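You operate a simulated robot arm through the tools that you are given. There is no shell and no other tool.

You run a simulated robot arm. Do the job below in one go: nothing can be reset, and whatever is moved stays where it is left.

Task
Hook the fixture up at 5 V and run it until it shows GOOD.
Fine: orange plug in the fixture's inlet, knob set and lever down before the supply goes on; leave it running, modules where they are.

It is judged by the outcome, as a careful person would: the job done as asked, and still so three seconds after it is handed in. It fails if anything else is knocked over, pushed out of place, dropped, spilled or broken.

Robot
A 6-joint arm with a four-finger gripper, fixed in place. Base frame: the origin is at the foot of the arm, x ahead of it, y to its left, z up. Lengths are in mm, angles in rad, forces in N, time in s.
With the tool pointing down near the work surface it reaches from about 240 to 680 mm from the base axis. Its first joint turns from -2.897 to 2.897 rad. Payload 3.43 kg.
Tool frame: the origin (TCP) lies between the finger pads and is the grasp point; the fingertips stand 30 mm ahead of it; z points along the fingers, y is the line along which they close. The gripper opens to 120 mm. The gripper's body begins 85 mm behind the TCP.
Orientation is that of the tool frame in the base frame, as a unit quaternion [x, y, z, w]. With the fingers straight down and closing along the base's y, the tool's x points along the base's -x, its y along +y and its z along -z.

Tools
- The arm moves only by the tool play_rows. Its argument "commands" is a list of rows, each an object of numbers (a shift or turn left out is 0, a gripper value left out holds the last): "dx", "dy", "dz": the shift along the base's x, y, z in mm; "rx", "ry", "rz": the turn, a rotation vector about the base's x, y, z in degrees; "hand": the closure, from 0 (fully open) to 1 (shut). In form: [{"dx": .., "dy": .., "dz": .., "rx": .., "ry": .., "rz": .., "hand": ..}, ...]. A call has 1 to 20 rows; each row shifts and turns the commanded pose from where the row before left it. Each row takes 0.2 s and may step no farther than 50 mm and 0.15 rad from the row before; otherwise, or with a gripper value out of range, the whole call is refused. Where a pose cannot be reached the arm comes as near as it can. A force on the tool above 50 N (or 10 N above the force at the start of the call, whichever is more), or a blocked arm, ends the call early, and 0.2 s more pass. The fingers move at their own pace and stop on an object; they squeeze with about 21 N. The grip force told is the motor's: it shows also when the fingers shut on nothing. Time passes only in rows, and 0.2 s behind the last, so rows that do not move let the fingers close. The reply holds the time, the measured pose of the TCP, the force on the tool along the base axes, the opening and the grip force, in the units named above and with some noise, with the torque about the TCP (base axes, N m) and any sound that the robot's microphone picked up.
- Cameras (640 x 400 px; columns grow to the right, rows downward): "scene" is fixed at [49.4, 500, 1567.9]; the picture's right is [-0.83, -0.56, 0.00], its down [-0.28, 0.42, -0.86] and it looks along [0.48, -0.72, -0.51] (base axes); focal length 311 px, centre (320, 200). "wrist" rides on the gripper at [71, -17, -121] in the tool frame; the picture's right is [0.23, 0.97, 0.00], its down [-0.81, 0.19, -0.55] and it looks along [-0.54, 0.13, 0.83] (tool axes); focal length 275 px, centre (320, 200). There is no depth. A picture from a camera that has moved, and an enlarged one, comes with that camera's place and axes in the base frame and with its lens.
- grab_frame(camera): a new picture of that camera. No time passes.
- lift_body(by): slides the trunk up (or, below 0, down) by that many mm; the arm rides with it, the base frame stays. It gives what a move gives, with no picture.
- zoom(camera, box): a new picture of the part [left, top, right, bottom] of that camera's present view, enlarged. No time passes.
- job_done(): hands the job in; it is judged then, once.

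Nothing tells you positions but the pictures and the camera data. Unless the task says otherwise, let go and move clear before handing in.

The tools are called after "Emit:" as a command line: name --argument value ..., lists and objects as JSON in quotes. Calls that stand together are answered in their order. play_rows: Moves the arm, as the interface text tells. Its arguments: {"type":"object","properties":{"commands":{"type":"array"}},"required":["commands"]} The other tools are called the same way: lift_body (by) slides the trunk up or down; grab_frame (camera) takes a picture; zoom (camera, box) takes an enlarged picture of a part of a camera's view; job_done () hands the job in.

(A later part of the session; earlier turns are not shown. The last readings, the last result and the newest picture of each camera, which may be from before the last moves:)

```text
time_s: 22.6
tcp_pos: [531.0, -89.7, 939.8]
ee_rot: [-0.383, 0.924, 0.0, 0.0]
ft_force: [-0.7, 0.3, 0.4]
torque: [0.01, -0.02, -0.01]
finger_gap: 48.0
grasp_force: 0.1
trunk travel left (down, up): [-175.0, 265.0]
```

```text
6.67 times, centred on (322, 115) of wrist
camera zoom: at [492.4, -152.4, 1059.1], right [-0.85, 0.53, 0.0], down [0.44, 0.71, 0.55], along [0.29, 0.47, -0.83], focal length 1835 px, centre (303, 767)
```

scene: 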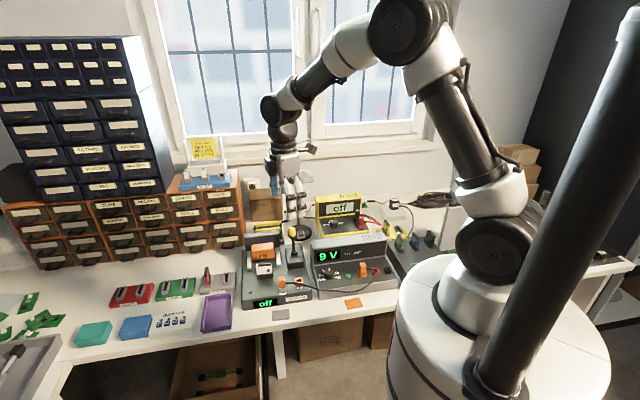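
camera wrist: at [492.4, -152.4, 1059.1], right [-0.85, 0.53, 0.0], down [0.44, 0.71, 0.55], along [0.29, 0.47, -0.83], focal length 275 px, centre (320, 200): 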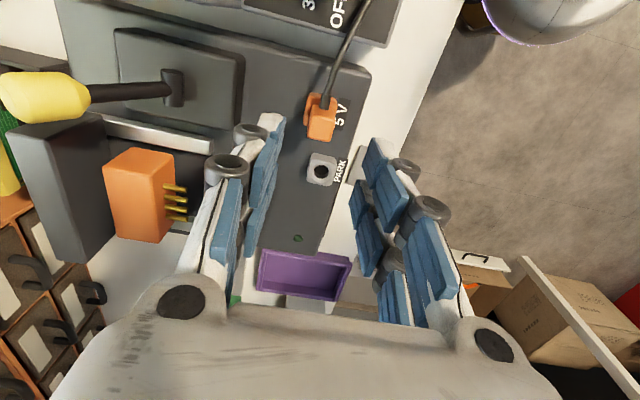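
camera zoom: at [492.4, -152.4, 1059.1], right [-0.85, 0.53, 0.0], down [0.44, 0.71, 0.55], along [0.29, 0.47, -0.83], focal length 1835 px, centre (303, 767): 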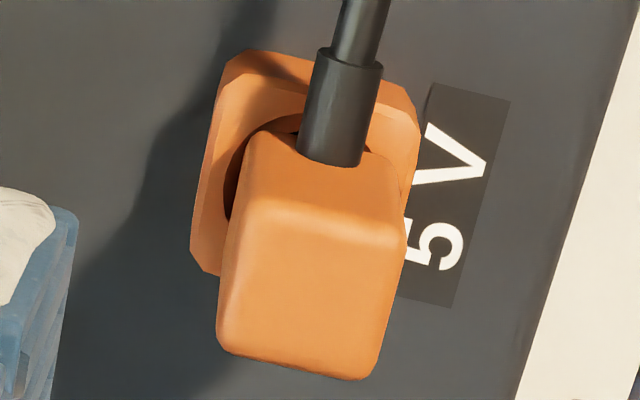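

Seating matches: plug-to-base spacing is the same as it was in PARK. Next is the supply knob, so I'll move above it to inspect.

Emit:
play_rows --commands '[{"dz": 20}, {"dx": -17, "dy": -22}, {"dx": -17, "dy": -22}, {"dx": -17, "dy": -22}, {"dx": -17, "dy": -21}, {}]'

Emit:
grab_frame --camera "wrist"

Emit:
zoom --camera "wrist" --box '[250, 60, 390, 230]'

Emit:
zoom --camera "scene" --box '[290, 200, 390, 300]'

```text
time_s: 24.0
tcp_pos: [459.8, -176.7, 955.3]
ee_rot: [-0.383, 0.924, 0.001, 0.0]
ft_force: [-1.2, -0.2, -0.7]
torque: [-0.01, 0.01, -0.02]
finger_gap: 47.8
grasp_force: 0.2
trunk travel left (down, up): [-175.0, 265.0]
```

```text
taken
camera wrist: at [420.8, -238.6, 1075.5], right [-0.85, 0.52, 0.0], down [0.44, 0.71, 0.55], along [0.29, 0.47, -0.83], focal length 275 px, centre (320, 200)
```

wrist: 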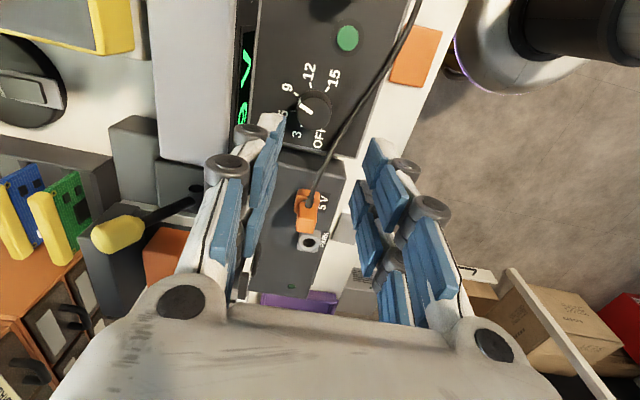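

```text
2.35 times, centred on (320, 145) of wrist
camera zoom: at [420.8, -238.6, 1075.5], right [-0.85, 0.52, 0.0], down [0.44, 0.71, 0.55], along [0.29, 0.47, -0.83], focal length 648 px, centre (320, 329)
```

zoom: 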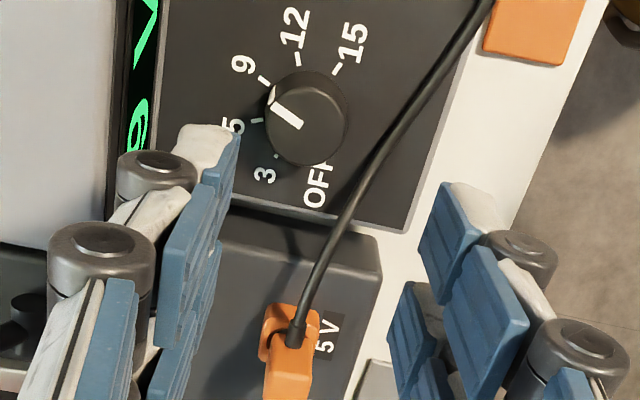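

```text
4.00 times, centred on (340, 250) of scene
camera zoom: at [49.4, 500.0, 1567.9], right [-0.83, -0.56, 0.0], down [-0.28, 0.42, -0.86], along [0.48, -0.72, -0.51], focal length 1243 px, centre (240, 0)
```

zoom: 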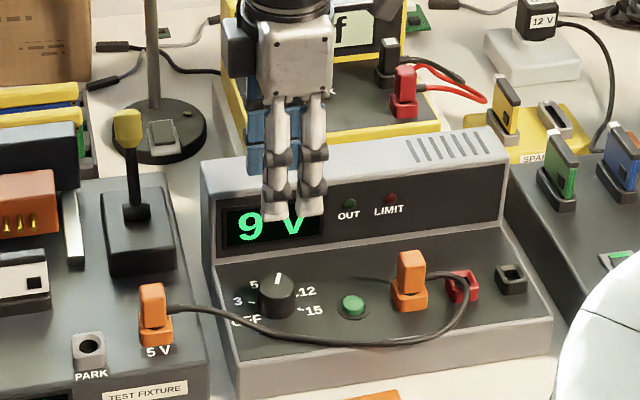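

The knob ring has 45° spacing, so 9→5 is +45° counter-clockwise about z. The knob is centred near (464.5, -177). I'll pre-rotate the tool to yaw 90° so the turn sweeps 90→135°, clear of the cable, and then look again.

Emit:
play_rows --commands '[{"rz": 7.5, "dx": 0.7}, {"rz": 7.5, "dx": 0.7}, {"rz": 7.5, "dx": 0.7}, {"rz": 7.5, "dx": 0.7}, {"rz": 7.5, "dx": 0.7, "dz": -20}, {"rz": 7.5, "dx": 0.7, "dz": -20}, {"dz": -15}, {}]'

Emit:
grab_frame --camera "wrist"

Emit:
zoom --camera "wrist" --box '[260, 90, 380, 220]'

Emit:
grab_frame --camera "scene"

```text
time_s: 25.8
tcp_pos: [465.1, -175.8, 903.4]
ee_rot: [0.708, -0.706, 0.0, 0.0]
ft_force: [-0.8, 0.6, -0.1]
torque: [0.0, 0.0, 0.01]
finger_gap: 48.1
grasp_force: 0.0
trunk travel left (down, up): [-175.0, 265.0]
```

```text
taken
camera wrist: at [482.2, -246.8, 1023.1], right [-0.97, -0.23, 0.0], down [-0.19, 0.81, 0.55], along [-0.13, 0.54, -0.83], focal length 275 px, centre (320, 200)
```

wrist: 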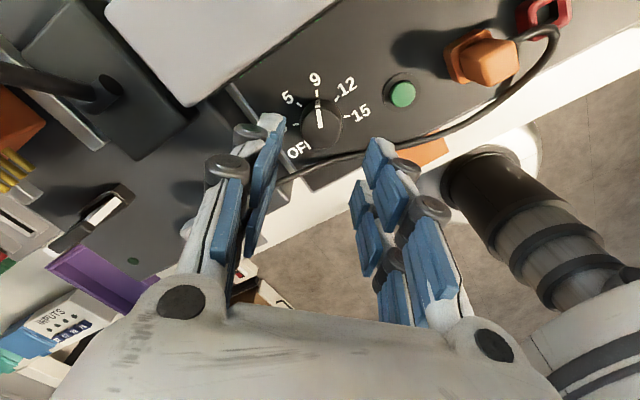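

```text
3.08 times, centred on (320, 155) of wrist
camera zoom: at [482.2, -246.8, 1023.1], right [-0.97, -0.23, 0.0], down [-0.19, 0.81, 0.55], along [-0.13, 0.54, -0.83], focal length 847 px, centre (320, 338)
```

zoom: 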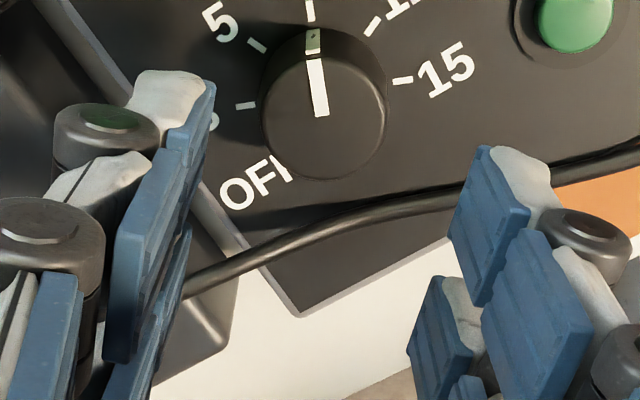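

```text
taken
```

scene: 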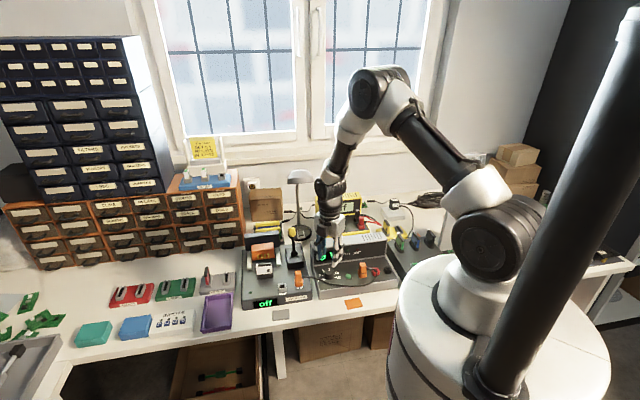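

The knob is centred at about (463.8, -176.2) with its top near z≈812 and a diameter of about 32 mm. I'll open slightly, centre, and descend around it, leaving the fingertips a few mm above the panel.

Emit:
play_rows --commands '[{"dx": -1.4, "dy": -0.4, "hand": 0.53}, {"dz": -15}, {"dz": -15}, {"dz": -15}, {"dz": -12}, {}]'

Emit:
zoom --camera "wrist" --box '[250, 90, 390, 240]'

Emit:
zoom --camera "scene" --box '[290, 220, 370, 300]'

```text
time_s: 27.2
tcp_pos: [463.9, -175.6, 847.3]
ee_rot: [-0.707, 0.708, 0.001, 0.001]
ft_force: [0.7, 0.1, -0.5]
torque: [0.01, 0.01, -0.02]
finger_gap: 56.5
grasp_force: 0.0
trunk travel left (down, up): [-175.0, 265.0]
```

```text
2.67 times, centred on (320, 165) of wrist
camera zoom: at [481.6, -247.0, 966.6], right [-0.97, -0.23, 0.0], down [-0.19, 0.81, 0.55], along [-0.13, 0.54, -0.83], focal length 734 px, centre (320, 293)
```

zoom: 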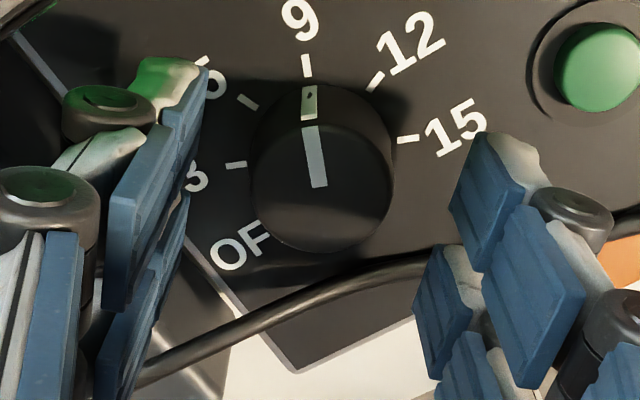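

```text
5.00 times, centred on (330, 260) of scene
camera zoom: at [49.4, 500.0, 1567.9], right [-0.83, -0.56, 0.0], down [-0.28, 0.42, -0.86], along [0.48, -0.72, -0.51], focal length 1553 px, centre (270, -100)
```

zoom: 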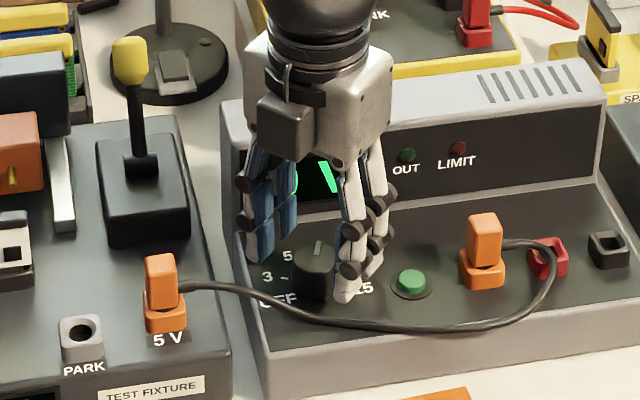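

It's well centred. I'll descend another 19 mm, so the tips end near z≈798, and grip the knob.

Emit:
play_rows --commands '[{"dx": -0.6, "dz": -8}, {"dz": -7}, {"dz": -4}, {"hand": 0.65}, {"hand": 0.75}, {"hand": 0.85}, {"hand": 0.95}, {}]'

Emit:
zoom --camera "wrist" --box '[250, 90, 390, 240]'

```text
time_s: 29.0
tcp_pos: [466.0, -176.6, 828.0]
ee_rot: [-0.707, 0.707, 0.0, -0.001]
ft_force: [2.8, -0.8, -0.1]
torque: [-0.1, -0.1, -0.03]
finger_gap: 32.0
grasp_force: 44.7
trunk travel left (down, up): [-175.0, 265.0]
```

```text
2.67 times, centred on (320, 165) of wrist
camera zoom: at [481.7, -247.8, 947.0], right [-0.97, -0.23, 0.0], down [-0.19, 0.81, 0.55], along [-0.13, 0.54, -0.83], focal length 734 px, centre (320, 293)
```

zoom: 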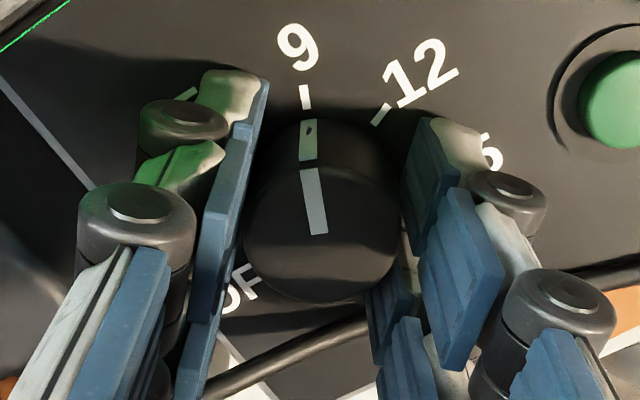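

The knob is gripped at 32 mm. I'll turn +45° counter-clockwise.

Emit:
play_rows --commands '[{"rz": 5}, {"rz": 6.5}, {"rz": 6.5}, {"rz": 6.5}, {"rz": 6.5}, {"rz": 7}, {"rz": 7}, {}]'

Emit:
zoom --camera "scene" --box '[290, 220, 370, 300]'

Emit:
grab_frame --camera "wrist"

Emit:
zoom --camera "wrist" --box '[250, 90, 390, 240]'

```text
time_s: 30.8
tcp_pos: [463.7, -177.9, 827.2]
ee_rot: [0.925, -0.381, -0.001, 0.0]
ft_force: [-4.0, -7.9, 3.9]
torque: [-0.3, 0.15, 0.03]
finger_gap: 31.7
grasp_force: 45.3
trunk travel left (down, up): [-175.0, 265.0]
```

```text
5.00 times, centred on (330, 260) of scene
camera zoom: at [49.4, 500.0, 1567.9], right [-0.83, -0.56, 0.0], down [-0.28, 0.42, -0.86], along [0.48, -0.72, -0.51], focal length 1553 px, centre (270, -100)
```

zoom: 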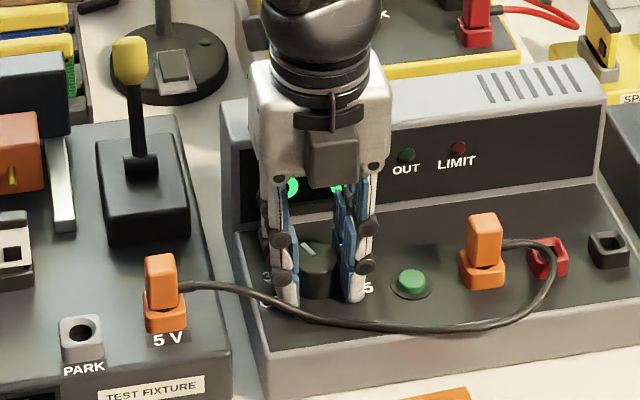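

```text
taken
camera wrist: at [526.5, -215.4, 947.0], right [-0.52, -0.85, 0.0], down [-0.71, 0.44, 0.55], along [-0.47, 0.29, -0.83], focal length 275 px, centre (320, 200)
```

wrist: 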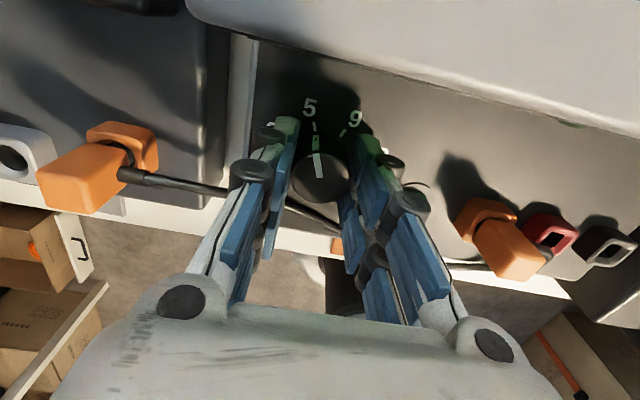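

```text
2.67 times, centred on (320, 165) of wrist
camera zoom: at [526.5, -215.4, 947.0], right [-0.52, -0.85, 0.0], down [-0.71, 0.44, 0.55], along [-0.47, 0.29, -0.83], focal length 734 px, centre (320, 293)
```

zoom: 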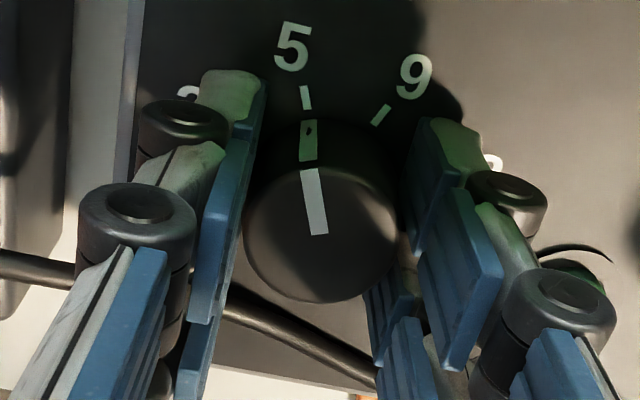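

The pointer lines up with the 5 tick. I'll release and lift, then read the display.

Emit:
play_rows --commands '[{"hand": 0.8}, {"hand": 0.6}, {"hand": 0.53}, {}, {"dz": 8}, {"dz": 20}, {"dz": 35}, {"dz": 35}, {"dz": 35}, {}]'

Emit:
zoom --camera "scene" --box '[235, 200, 385, 320]'

Emit:
grab_frame --camera "wrist"

```text
time_s: 33.0
tcp_pos: [467.1, -178.2, 960.6]
ee_rot: [0.924, -0.382, 0.0, 0.0]
ft_force: [-0.7, 0.5, 0.3]
torque: [-0.01, 0.0, 0.02]
finger_gap: 56.5
grasp_force: 0.1
trunk travel left (down, up): [-175.0, 265.0]
```

```text
3.33 times, centred on (310, 260) of scene
camera zoom: at [49.4, 500.0, 1567.9], right [-0.83, -0.56, 0.0], down [-0.28, 0.42, -0.86], along [0.48, -0.72, -0.51], focal length 1036 px, centre (353, 0)
```

zoom: 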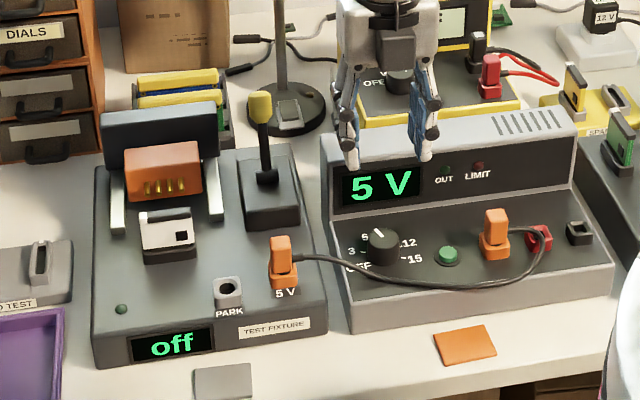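

```text
taken
camera wrist: at [528.9, -216.8, 1081.0], right [-0.53, -0.85, 0.0], down [-0.71, 0.44, 0.55], along [-0.47, 0.29, -0.83], focal length 275 px, centre (320, 200)
```

wrist: 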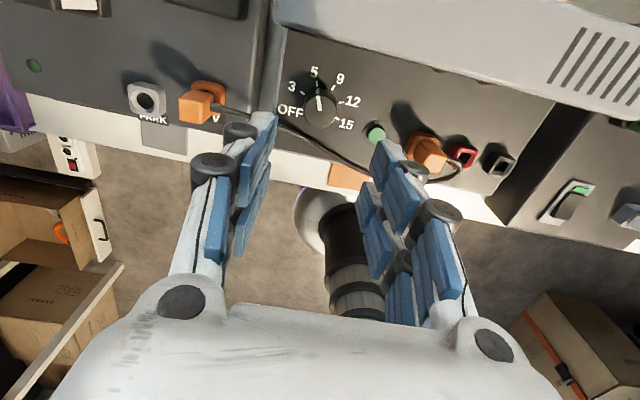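

The supply reads 5 V. Next is the lever: I'll raise, turn the tool back to yaw -45° (fingers closing left/right across the lever, camera on the front side), and inspect.

Emit:
play_rows --commands '[{"dz": 20, "rz": -8.3}, {"dz": 20, "rz": -8.3}, {"rz": -8.3}, {"rz": -8.3}, {"rz": -8.3}, {"rz": -8.3}, {"rz": -8.3}, {"rz": -8.3}, {"rz": -8.3}, {"rz": -8.3}, {"rz": -8.3}, {"rz": -8.3}, {"rz": -8.3}, {"rz": -8.3}, {"rz": -8.3}, {"rz": -8.3}, {"rz": -8.3}, {"rz": -8.3}, {"rz": -8.3}, {"rz": -8.3}]'

Emit:
play_rows --commands '[{"rz": -7}, {"rz": -7}, {"dx": 30, "dy": 10}, {"dx": 30, "dy": 10}, {"dx": 30, "dy": 10}, {"dx": 20, "dy": 10}, {}]'

Emit:
grab_frame --camera "wrist"

Emit:
grab_frame --camera "scene"

```text
time_s: 37.2
tcp_pos: [463.0, -176.6, 999.8]
ee_rot: [0.268, 0.963, 0.0, -0.001]
ft_force: [-0.2, -0.3, -0.5]
torque: [0.0, 0.02, 0.01]
finger_gap: 56.3
grasp_force: 0.0
trunk travel left (down, up): [-175.0, 265.0]
```

```text
time_s: 38.8
tcp_pos: [573.9, -140.4, 1001.2]
ee_rot: [0.383, 0.924, 0.0, 0.0]
ft_force: [0.0, -0.1, 0.5]
torque: [0.0, -0.02, 0.01]
finger_gap: 56.5
grasp_force: 0.1
trunk travel left (down, up): [-175.0, 265.0]
```

```text
taken
camera wrist: at [510.7, -101.7, 1120.2], right [0.53, 0.85, 0.0], down [0.71, -0.44, 0.55], along [0.47, -0.29, -0.83], focal length 275 px, centre (320, 200)
```

wrist: 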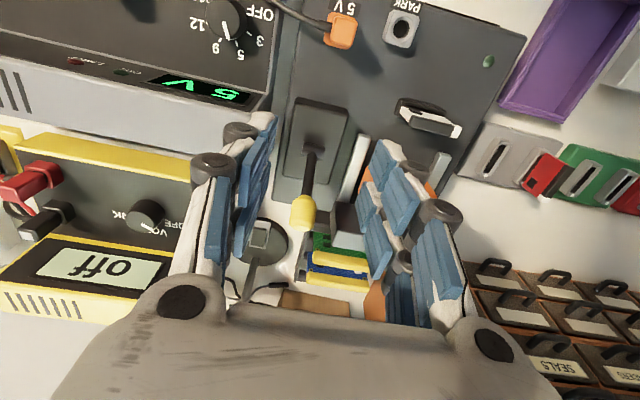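

```text
taken
```

scene: 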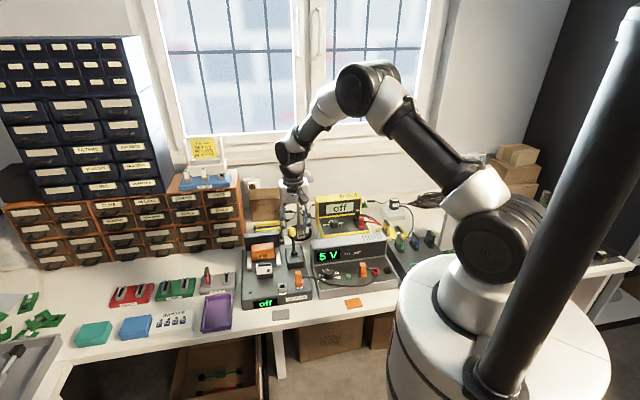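

Emit:
zoom --camera "wrist" --box '[260, 80, 400, 250]'

Emit:
zoom --camera "scene" --box '[240, 160, 340, 290]'

```text
2.35 times, centred on (330, 165) of wrist
camera zoom: at [510.7, -101.7, 1120.2], right [0.53, 0.85, 0.0], down [0.71, -0.44, 0.55], along [0.47, -0.29, -0.83], focal length 648 px, centre (296, 282)
```

zoom: 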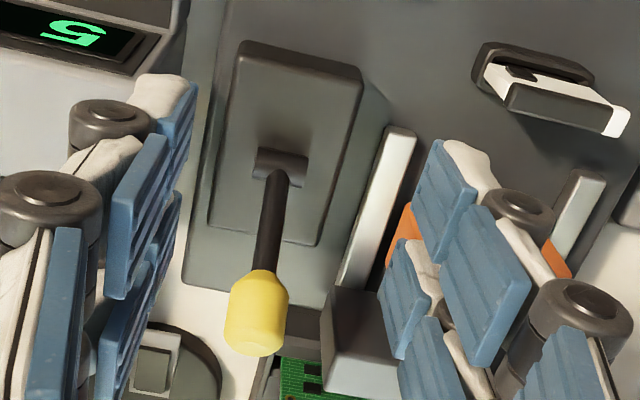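

```text
3.08 times, centred on (290, 225) of scene
camera zoom: at [49.4, 500.0, 1567.9], right [-0.83, -0.56, 0.0], down [-0.28, 0.42, -0.86], along [0.48, -0.72, -0.51], focal length 956 px, centre (412, 123)
```

zoom: 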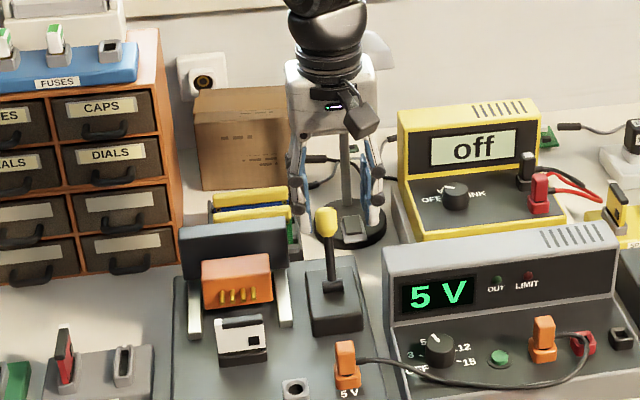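

The lever lies in the fixture's front/back plane: hub at about (610, -171, 837), ball at about (638, -199, 904), leaning 30° back. So "down" should be a pull forward. I'll position over the ball with the fingers left and right of it.

Emit:
play_rows --commands '[{"dx": 16.3, "dy": -14.7}, {"dx": 16.3, "dy": -14.7}, {"dx": 16.3, "dy": -14.7}, {"dx": 16.1, "dy": -14.8}, {"dz": -15}, {"dz": -15}, {}]'

Emit:
grab_frame --camera "wrist"

Emit:
zoom --camera "wrist" --box '[260, 90, 400, 240]'

Emit:
zoom --camera "scene" --box '[240, 160, 340, 290]'

```text
time_s: 40.4
tcp_pos: [638.7, -199.0, 970.9]
ee_rot: [0.382, 0.924, 0.0, 0.0]
ft_force: [0.0, 0.2, -0.7]
torque: [-0.01, -0.01, -0.01]
finger_gap: 56.4
grasp_force: 0.0
trunk travel left (down, up): [-175.0, 265.0]
```

```text
taken
camera wrist: at [576.9, -158.8, 1089.6], right [0.53, 0.85, 0.0], down [0.71, -0.44, 0.55], along [0.47, -0.29, -0.83], focal length 275 px, centre (320, 200)
```

wrist: 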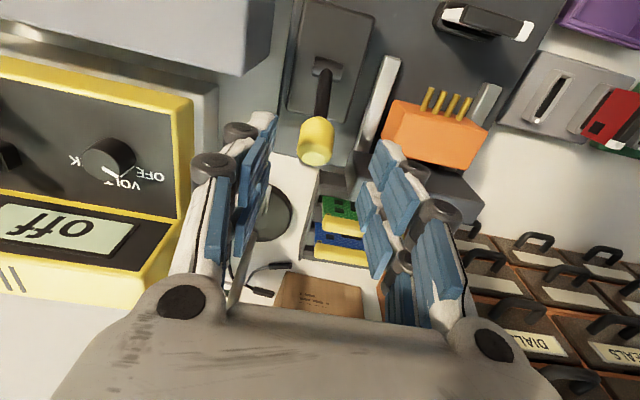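

```text
2.67 times, centred on (330, 165) of wrist
camera zoom: at [576.9, -158.8, 1089.6], right [0.53, 0.85, 0.0], down [0.71, -0.44, 0.55], along [0.47, -0.29, -0.83], focal length 734 px, centre (293, 293)
```

zoom: 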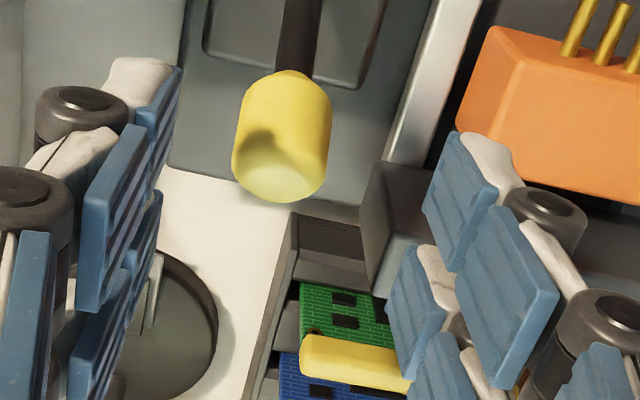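

```text
3.08 times, centred on (290, 225) of scene
camera zoom: at [49.4, 500.0, 1567.9], right [-0.83, -0.56, 0.0], down [-0.28, 0.42, -0.86], along [0.48, -0.72, -0.51], focal length 956 px, centre (412, 123)
```

zoom: 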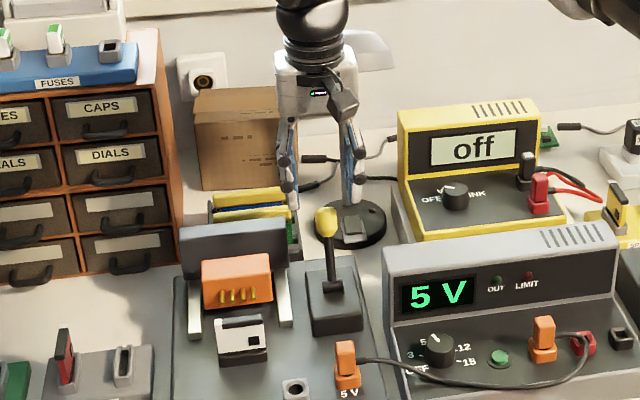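

The ball is directly under the TCP, at (638.4, -199.3). I'll descend to z≈918 and close on it.

Emit:
play_rows --commands '[{"dz": -15}, {"dz": -15}, {"dz": -13}, {"dz": -10}, {"hand": 0.65}, {"hand": 0.75}, {"hand": 0.85}, {"hand": 0.95}, {}]'

Emit:
zoom --camera "wrist" --box '[260, 90, 400, 240]'

Emit:
zoom --camera "scene" --box '[240, 160, 340, 290]'

```text
time_s: 42.4
tcp_pos: [639.0, -199.5, 916.7]
ee_rot: [0.382, 0.924, -0.001, -0.001]
ft_force: [-14.3, -15.9, -2.4]
torque: [-0.59, 0.27, 0.08]
finger_gap: 24.1
grasp_force: 40.9
trunk travel left (down, up): [-175.0, 265.0]
```

```text
2.67 times, centred on (330, 165) of wrist
camera zoom: at [575.7, -160.7, 1037.0], right [0.53, 0.85, 0.0], down [0.71, -0.44, 0.55], along [0.47, -0.29, -0.83], focal length 734 px, centre (293, 293)
```

zoom: 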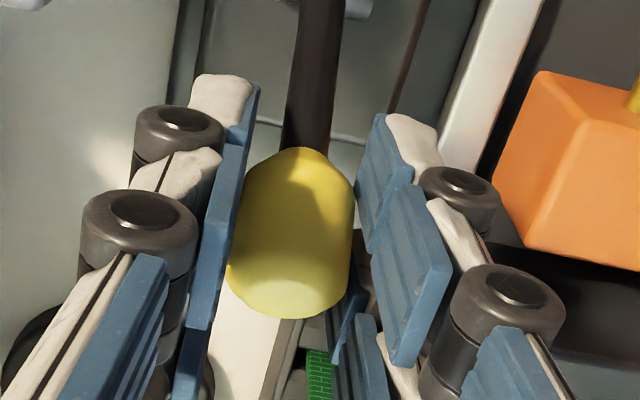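

```text
3.08 times, centred on (290, 225) of scene
camera zoom: at [49.4, 500.0, 1567.9], right [-0.83, -0.56, 0.0], down [-0.28, 0.42, -0.86], along [0.48, -0.72, -0.51], focal length 956 px, centre (412, 123)
```

zoom: 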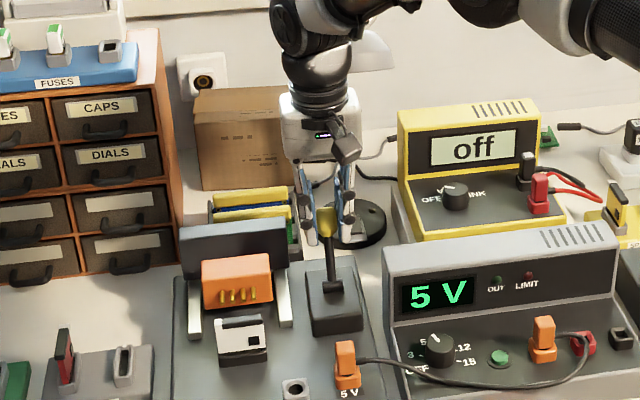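

The ball is gripped with a slight side load, which I'll relieve. Then I'll start pulling forward along the arc and check the response.

Emit:
play_rows --commands '[{"dx": -1.2, "dy": -1.2}, {"dx": -3.7, "dy": 3.7, "dz": 2.7}, {"dx": -3.7, "dy": 3.7, "dz": 2.5}, {"dx": -3.7, "dy": 3.7, "dz": 1.8}, {"dx": -3.6, "dy": 3.6, "dz": 1.6}, {}]'

Emit:
zoom --camera "scene" --box '[240, 180, 340, 300]'

```text
time_s: 43.8
tcp_pos: [623.8, -186.1, 924.7]
ee_rot: [0.382, 0.924, -0.001, 0.0]
ft_force: [-4.6, -19.6, -9.0]
torque: [-0.89, -0.64, -0.13]
finger_gap: 23.9
grasp_force: 44.7
trunk travel left (down, up): [-175.0, 265.0]
```

```text
3.33 times, centred on (290, 240) of scene
camera zoom: at [49.4, 500.0, 1567.9], right [-0.83, -0.56, 0.0], down [-0.28, 0.42, -0.86], along [0.48, -0.72, -0.51], focal length 1036 px, centre (420, 67)
```

zoom: 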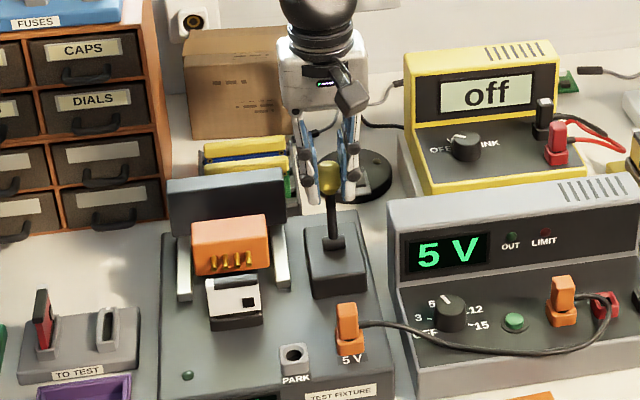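

The lever moves and the press block follows. I'll continue along the arc over the top.

Emit:
play_rows --commands '[{"dx": -5.0, "dy": 2.6, "dz": 1.2}, {"dx": -3.8, "dy": 3.8, "dz": 0.7}, {"dx": -3.9, "dy": 3.9, "dz": 0.3}, {"dx": -3.8, "dy": 3.8, "dz": 0.1}, {"dx": -3.8, "dy": 3.8, "dz": -0.5}, {"dx": -3.8, "dy": 3.8, "dz": -0.7}, {}]'

Emit:
zoom --camera "scene" --box '[240, 180, 340, 300]'

Emit:
grab_frame --camera "wrist"

```text
time_s: 45.4
tcp_pos: [601.9, -163.4, 928.1]
ee_rot: [0.383, 0.924, 0.001, 0.004]
ft_force: [11.9, -22.1, 6.2]
torque: [-1.71, -1.3, -0.01]
finger_gap: 22.4
grasp_force: 45.0
trunk travel left (down, up): [-175.0, 265.0]
```

```text
3.33 times, centred on (290, 240) of scene
camera zoom: at [49.4, 500.0, 1567.9], right [-0.83, -0.56, 0.0], down [-0.28, 0.42, -0.86], along [0.48, -0.72, -0.51], focal length 1036 px, centre (420, 67)
```

zoom: 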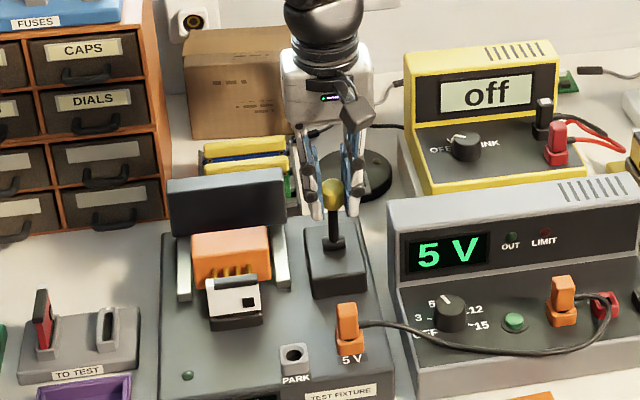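

```text
taken
camera wrist: at [538.4, -124.6, 1047.7], right [0.52, 0.85, 0.0], down [0.71, -0.44, 0.56], along [0.48, -0.29, -0.83], focal length 275 px, centre (320, 200)
```

wrist: 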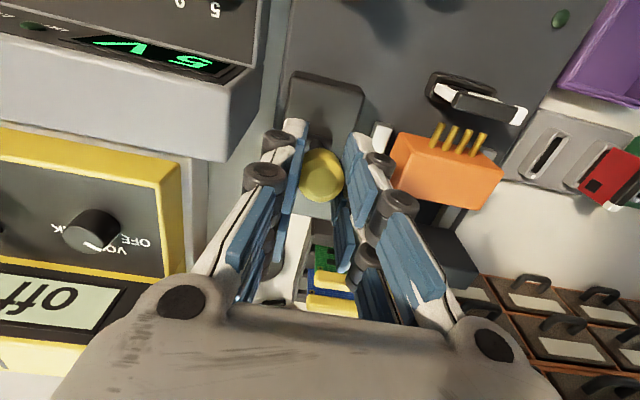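

The lever is past vertical with about 24 N of resistance. I'll keep following the arc forward and down.

Emit:
play_rows --commands '[{"dx": -3.7, "dy": 3.7, "dz": -2.0}, {"dx": -3.7, "dy": 3.7, "dz": -2.4}, {"dx": -3.6, "dy": 3.6, "dz": -2.4}, {"dx": -3.5, "dy": 3.5, "dz": -2.8}, {"dx": -3.3, "dy": 3.3, "dz": -3}, {"dx": -3.3, "dy": 3.3, "dz": -3}, {}]'

Emit:
zoom --camera "scene" --box '[240, 180, 340, 300]'

Emit:
grab_frame --camera "wrist"

```text
time_s: 46.8
tcp_pos: [586.6, -146.9, 920.0]
ee_rot: [0.383, 0.924, -0.001, 0.01]
ft_force: [-2.5, -8.3, 7.4]
torque: [-0.36, 0.81, -0.27]
finger_gap: 24.2
grasp_force: 45.3
trunk travel left (down, up): [-175.0, 265.0]
stopped in row 6: the force on the tool passed its limit at 53 N (the readings are from after the stop); the commanded pose is now the measured one
```

```text
3.33 times, centred on (290, 240) of scene
camera zoom: at [49.4, 500.0, 1567.9], right [-0.83, -0.56, 0.0], down [-0.28, 0.42, -0.86], along [0.48, -0.72, -0.51], focal length 1036 px, centre (420, 67)
```

zoom: 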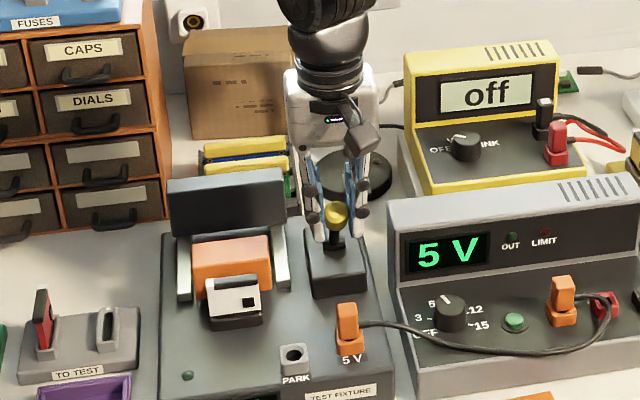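

```text
taken
camera wrist: at [521.1, -107.8, 1037.8], right [0.53, 0.85, 0.0], down [0.7, -0.43, 0.57], along [0.49, -0.3, -0.82], focal length 275 px, centre (320, 200)
```

wrist: 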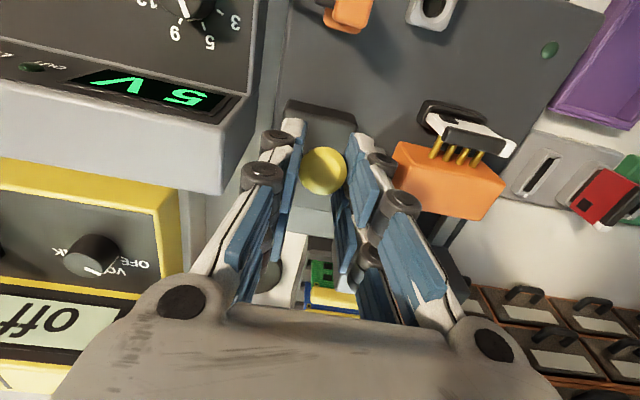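

The lever is now about 31° forward of vertical and the call stopped on force. I'll check whether the press pins have reached the module, meaning the end stop.

Emit:
zoom --camera "wrist" --box '[370, 80, 540, 230]'

Emit:
zoom --camera "scene" --box '[245, 230, 310, 290]'

Emit:
zoom --camera "wrist" --box '[270, 80, 370, 200]'

```text
2.67 times, centred on (455, 155) of wrist
camera zoom: at [521.1, -107.8, 1037.8], right [0.53, 0.85, 0.0], down [0.7, -0.43, 0.57], along [0.49, -0.3, -0.82], focal length 734 px, centre (-40, 320)
```

zoom: 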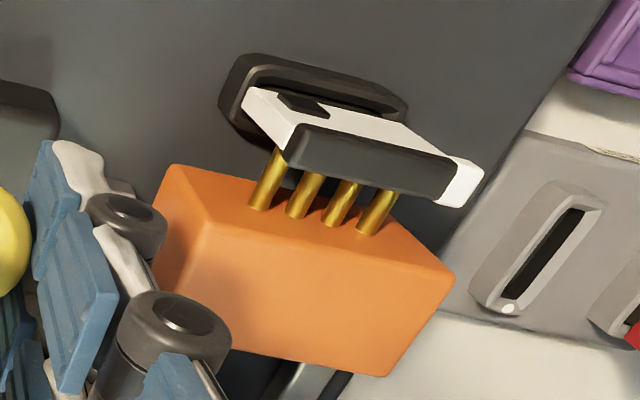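

```text
6.67 times, centred on (278, 260) of scene
camera zoom: at [49.4, 500.0, 1567.9], right [-0.83, -0.56, 0.0], down [-0.28, 0.42, -0.86], along [0.48, -0.72, -0.51], focal length 2071 px, centre (603, -200)
```

zoom: 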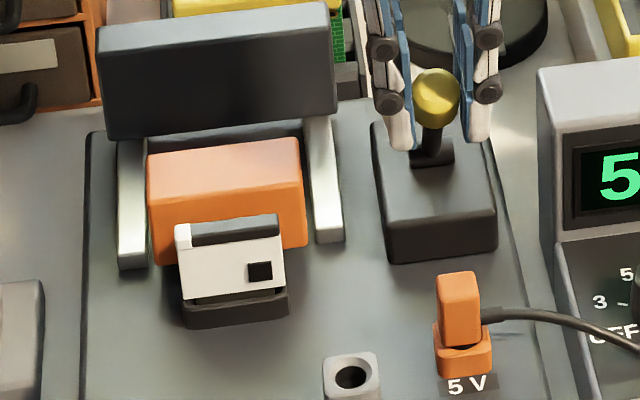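

```text
3.33 times, centred on (320, 140) of wrist
camera zoom: at [521.1, -107.8, 1037.8], right [0.53, 0.85, 0.0], down [0.7, -0.43, 0.57], along [0.49, -0.3, -0.82], focal length 918 px, centre (320, 400)
```

zoom: 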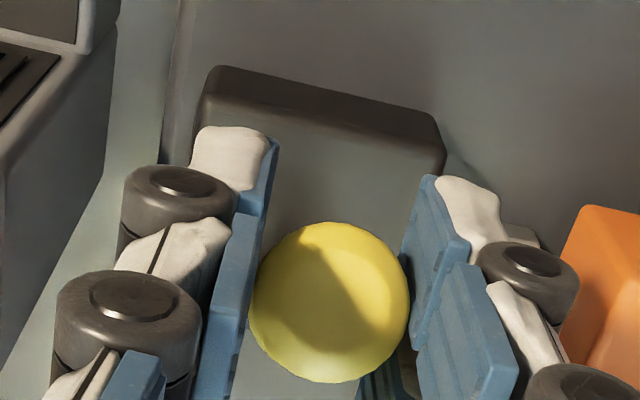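

The pins appear to touch the module. I'll press a little further along the lever's tangent to see whether this is the stop.

Emit:
play_rows --commands '[{"dx": -1.2, "dy": 1.2, "dz": -1.0}, {"dx": -1.2, "dy": 1.2, "dz": -1.0}, {"dx": -1.2, "dy": 1.2, "dz": -1.0}, {}]'

Emit:
zoom --camera "wrist" --box '[270, 80, 540, 230]'

Emit:
zoom --camera "scene" --box '[245, 230, 310, 290]'

```text
time_s: 47.8
tcp_pos: [585.2, -147.1, 918.9]
ee_rot: [0.384, 0.923, 0.002, 0.014]
ft_force: [9.3, -34.6, 24.9]
torque: [-0.88, 0.03, -0.23]
finger_gap: 24.1
grasp_force: 45.4
trunk travel left (down, up): [-175.0, 265.0]
```

```text
2.37 times, centred on (405, 155) of wrist
camera zoom: at [519.5, -107.7, 1036.9], right [0.53, 0.85, 0.01], down [0.69, -0.43, 0.58], along [0.49, -0.3, -0.82], focal length 652 px, centre (118, 307)
```

zoom: 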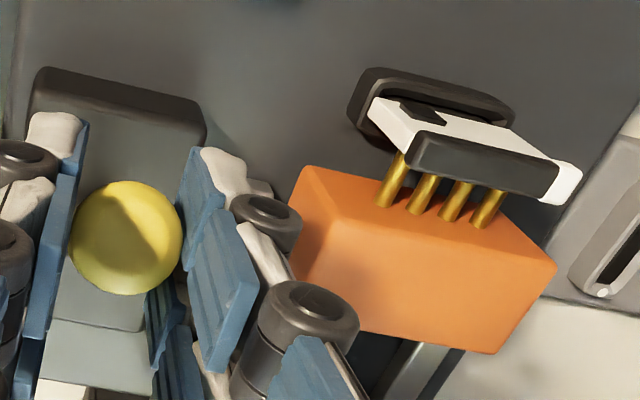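

```text
6.67 times, centred on (278, 260) of scene
camera zoom: at [49.4, 500.0, 1567.9], right [-0.83, -0.56, 0.0], down [-0.28, 0.42, -0.86], along [0.48, -0.72, -0.51], focal length 2071 px, centre (603, -200)
```

zoom: 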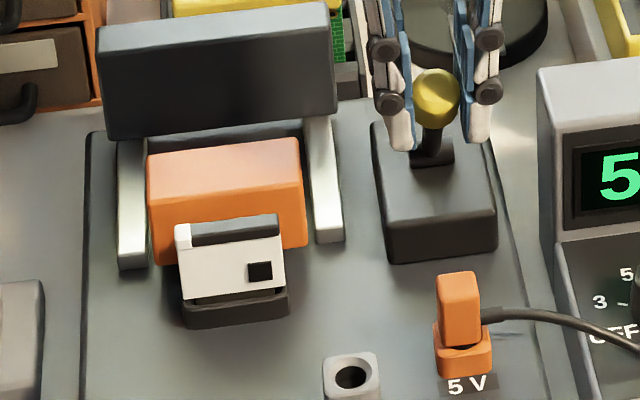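

It's a firm end stop: about 43 N with no further motion. I'll ease off, release, rise, and check that the lever stays put.

Emit:
play_rows --commands '[{"dx": 1.0, "dy": -1.0, "dz": 0.8}, {"dx": 0.8, "dy": -0.8, "dz": 0.8}, {"hand": 0.75}, {"hand": 0.6}, {"hand": 0.5}, {}, {"dz": 10}, {"dz": 20}, {"dz": 20}, {"dz": 20}, {}]'

Emit:
zoom --camera "wrist" --box '[240, 40, 540, 230]'

Emit:
zoom --camera "scene" --box '[235, 200, 385, 320]'

```text
time_s: 50.2
tcp_pos: [583.9, -142.8, 986.2]
ee_rot: [0.384, 0.923, 0.001, 0.009]
ft_force: [0.2, 0.1, -0.2]
torque: [0.02, 0.01, 0.02]
finger_gap: 60.2
grasp_force: 0.0
trunk travel left (down, up): [-175.0, 265.0]
```

```text
2.11 times, centred on (390, 135) of wrist
camera zoom: at [519.3, -102.9, 1104.6], right [0.53, 0.85, 0.0], down [0.7, -0.44, 0.57], along [0.48, -0.3, -0.82], focal length 580 px, centre (173, 337)
```

zoom: 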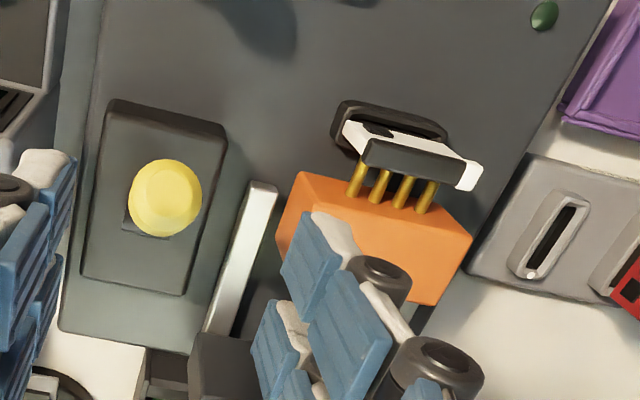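

```text
3.33 times, centred on (310, 260) of scene
camera zoom: at [49.4, 500.0, 1567.9], right [-0.83, -0.56, 0.0], down [-0.28, 0.42, -0.86], along [0.48, -0.72, -0.51], focal length 1036 px, centre (353, 0)
```

zoom: 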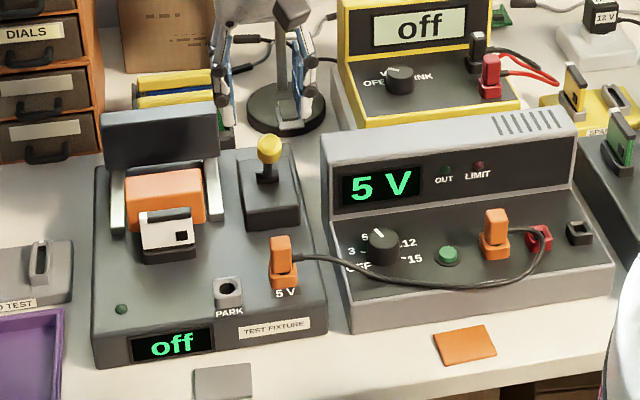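

The lever stays down and the pins sit on the module. Plug in, 5 V set and lever down are all done, so now the green output button at about (407.5, -212, 800). I'll move above it with the fingers closed.

Emit:
play_rows --commands '[{"dz": 10, "hand": 1.0}, {"dx": -29.5, "dy": -11.5, "hand": 1.0}, {"dx": -29.5, "dy": -11.5}, {"dx": -29.5, "dy": -11.5}, {"dx": -29.5, "dy": -11.5}, {"dx": -29.5, "dy": -11.5}, {"dx": -29, "dy": -11.7}, {"dz": -30}, {"dz": -30}, {"dz": -30}, {}]'

Emit:
grab_frame --camera "wrist"

Emit:
zoom --camera "wrist" --box '[250, 60, 390, 220]'

Emit:
zoom --camera "scene" --box '[235, 180, 405, 320]'

```text
time_s: 52.6
tcp_pos: [405.5, -212.2, 908.1]
ee_rot: [0.383, 0.924, 0.0, 0.01]
ft_force: [-0.2, -0.1, 0.1]
torque: [0.01, 0.01, -0.03]
finger_gap: 0.0
grasp_force: 21.3
trunk travel left (down, up): [-175.0, 265.0]
```

```text
taken
camera wrist: at [340.7, -173.2, 1025.9], right [0.53, 0.85, 0.0], down [0.7, -0.43, 0.57], along [0.49, -0.3, -0.82], focal length 275 px, centre (320, 200)
```

wrist: 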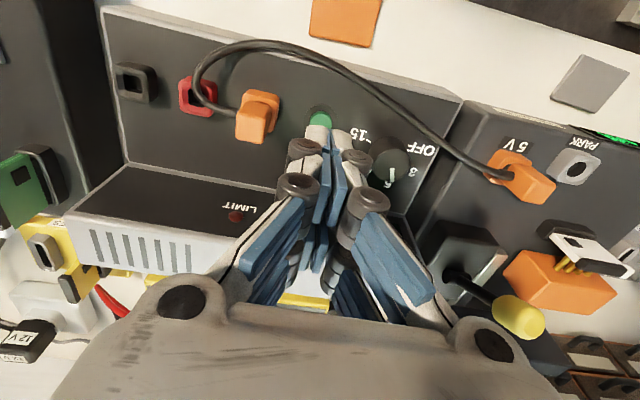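

```text
2.50 times, centred on (320, 140) of wrist
camera zoom: at [340.7, -173.2, 1025.9], right [0.53, 0.85, 0.0], down [0.7, -0.43, 0.57], along [0.49, -0.3, -0.82], focal length 688 px, centre (320, 350)
```

zoom: 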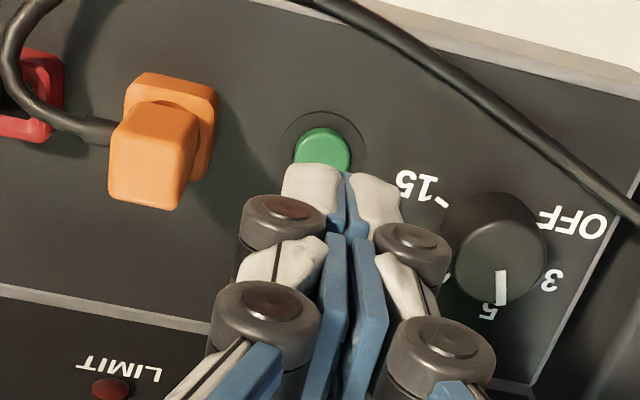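

```text
2.86 times, centred on (320, 250) of scene
camera zoom: at [49.4, 500.0, 1567.9], right [-0.83, -0.56, 0.0], down [-0.28, 0.42, -0.86], along [0.48, -0.72, -0.51], focal length 888 px, centre (320, 57)
```

zoom: 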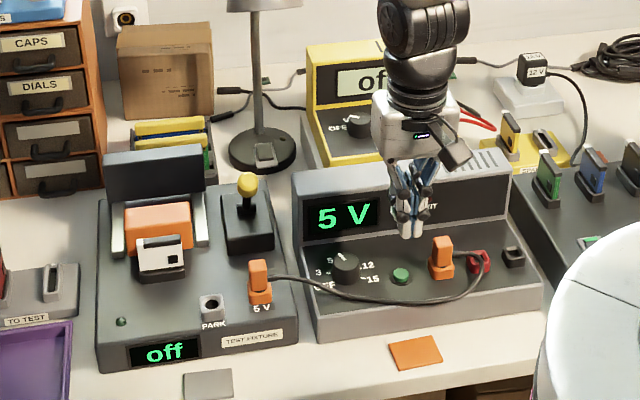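

The button is centred at about (406.9, -212.3), almost under the fingertips. I'll lower quickly to just above it and check.

Emit:
play_rows --commands '[{"dx": 1.0, "dy": 0.2, "dz": -20}, {"dz": -20}, {"dz": -18}, {"dz": -6}, {}]'

Emit:
zoom --camera "wrist" --box '[270, 60, 370, 200]'

Emit:
zoom --camera "scene" --box '[310, 220, 380, 290]'

```text
time_s: 53.8
tcp_pos: [410.7, -213.4, 844.2]
ee_rot: [0.384, 0.923, 0.001, 0.01]
ft_force: [-0.5, -0.2, -0.6]
torque: [-0.02, -0.02, 0.03]
finger_gap: 0.1
grasp_force: 21.1
trunk travel left (down, up): [-175.0, 265.0]
```

```text
2.86 times, centred on (320, 130) of wrist
camera zoom: at [345.5, -174.4, 961.6], right [0.53, 0.85, 0.0], down [0.7, -0.43, 0.57], along [0.48, -0.3, -0.82], focal length 786 px, centre (320, 400)
```

zoom: 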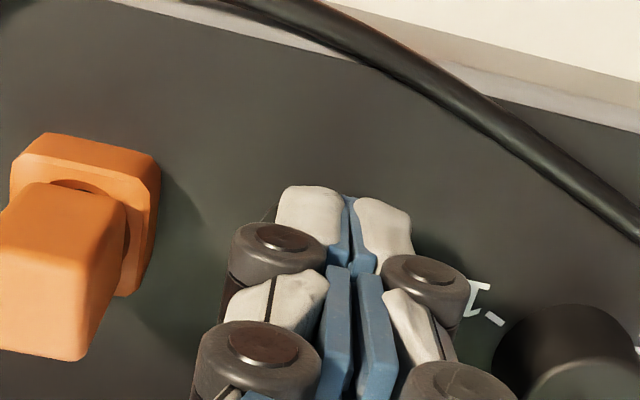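

```text
5.71 times, centred on (345, 255) of scene
camera zoom: at [49.4, 500.0, 1567.9], right [-0.83, -0.56, 0.0], down [-0.28, 0.42, -0.86], along [0.48, -0.72, -0.51], focal length 1775 px, centre (177, -114)
```

zoom: 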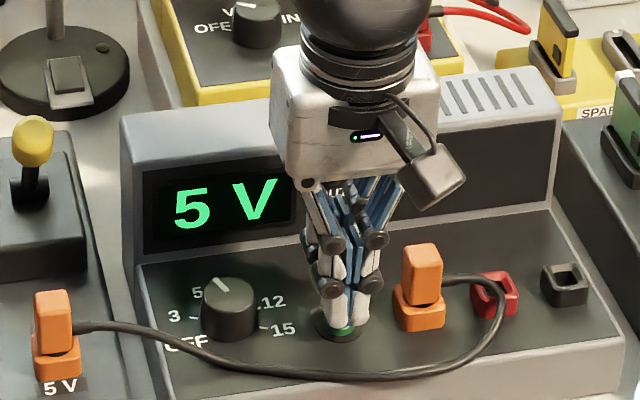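

The fingertips drifted about 3 mm off centre. I'll correct that and re-check before pressing.

Emit:
play_rows --commands '[{"dx": -1.5, "dy": 0.5}, {"dx": -1.5, "dy": 0.5}, {}]'

Emit:
zoom --camera "scene" --box '[325, 255, 355, 285]'

```text
time_s: 54.6
tcp_pos: [406.1, -212.3, 843.1]
ee_rot: [0.384, 0.923, 0.001, 0.009]
ft_force: [-0.5, -0.1, 0.4]
torque: [-0.01, 0.0, 0.01]
finger_gap: 0.1
grasp_force: 21.0
trunk travel left (down, up): [-175.0, 265.0]
```

```text
13.33 times, centred on (340, 270) of scene
camera zoom: at [49.4, 500.0, 1567.9], right [-0.83, -0.56, 0.0], down [-0.28, 0.42, -0.86], along [0.48, -0.72, -0.51], focal length 4142 px, centre (53, -733)
```

zoom: 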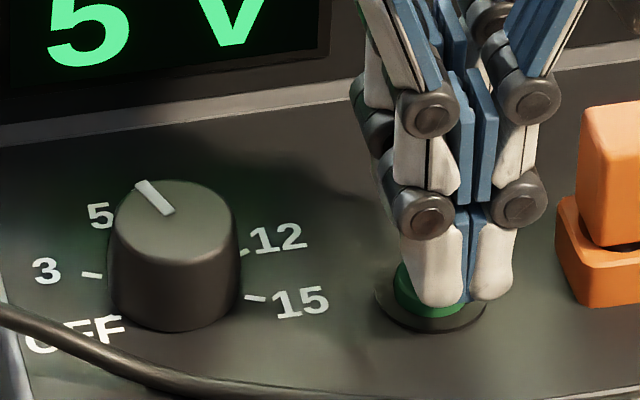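

Emit:
zoom --camera "scene" --box '[338, 265, 354, 281]'

Emit:
zoom --camera "wrist" --box '[280, 100, 360, 170]'

```text
16.00 times, centred on (346, 273) of scene
camera zoom: at [49.4, 500.0, 1567.9], right [-0.83, -0.56, 0.0], down [-0.28, 0.42, -0.86], along [0.48, -0.72, -0.51], focal length 4971 px, centre (-96, -968)
```

zoom: 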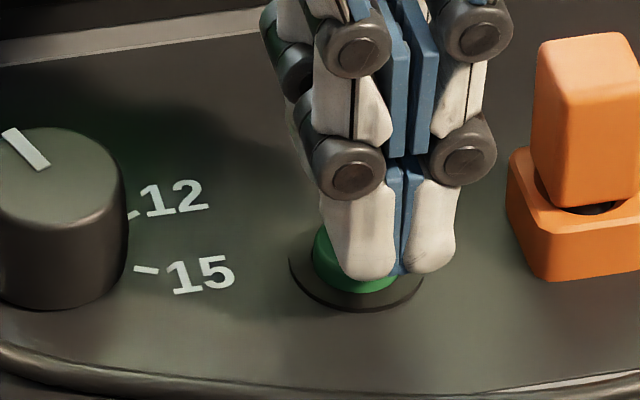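

```text
5.71 times, centred on (320, 135) of wrist
camera zoom: at [341.6, -173.3, 961.8], right [0.53, 0.85, 0.0], down [0.7, -0.43, 0.57], along [0.48, -0.3, -0.82], focal length 1573 px, centre (320, 571)
```

zoom: 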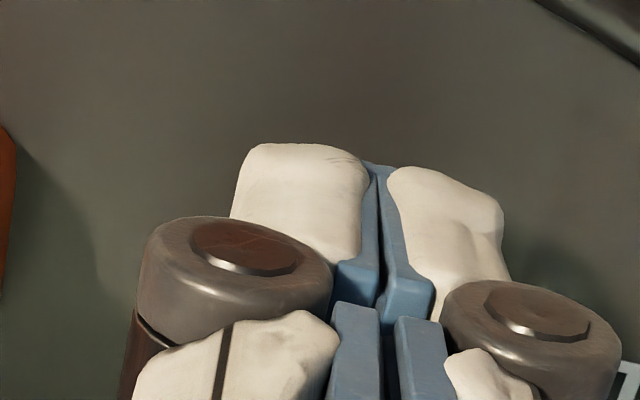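

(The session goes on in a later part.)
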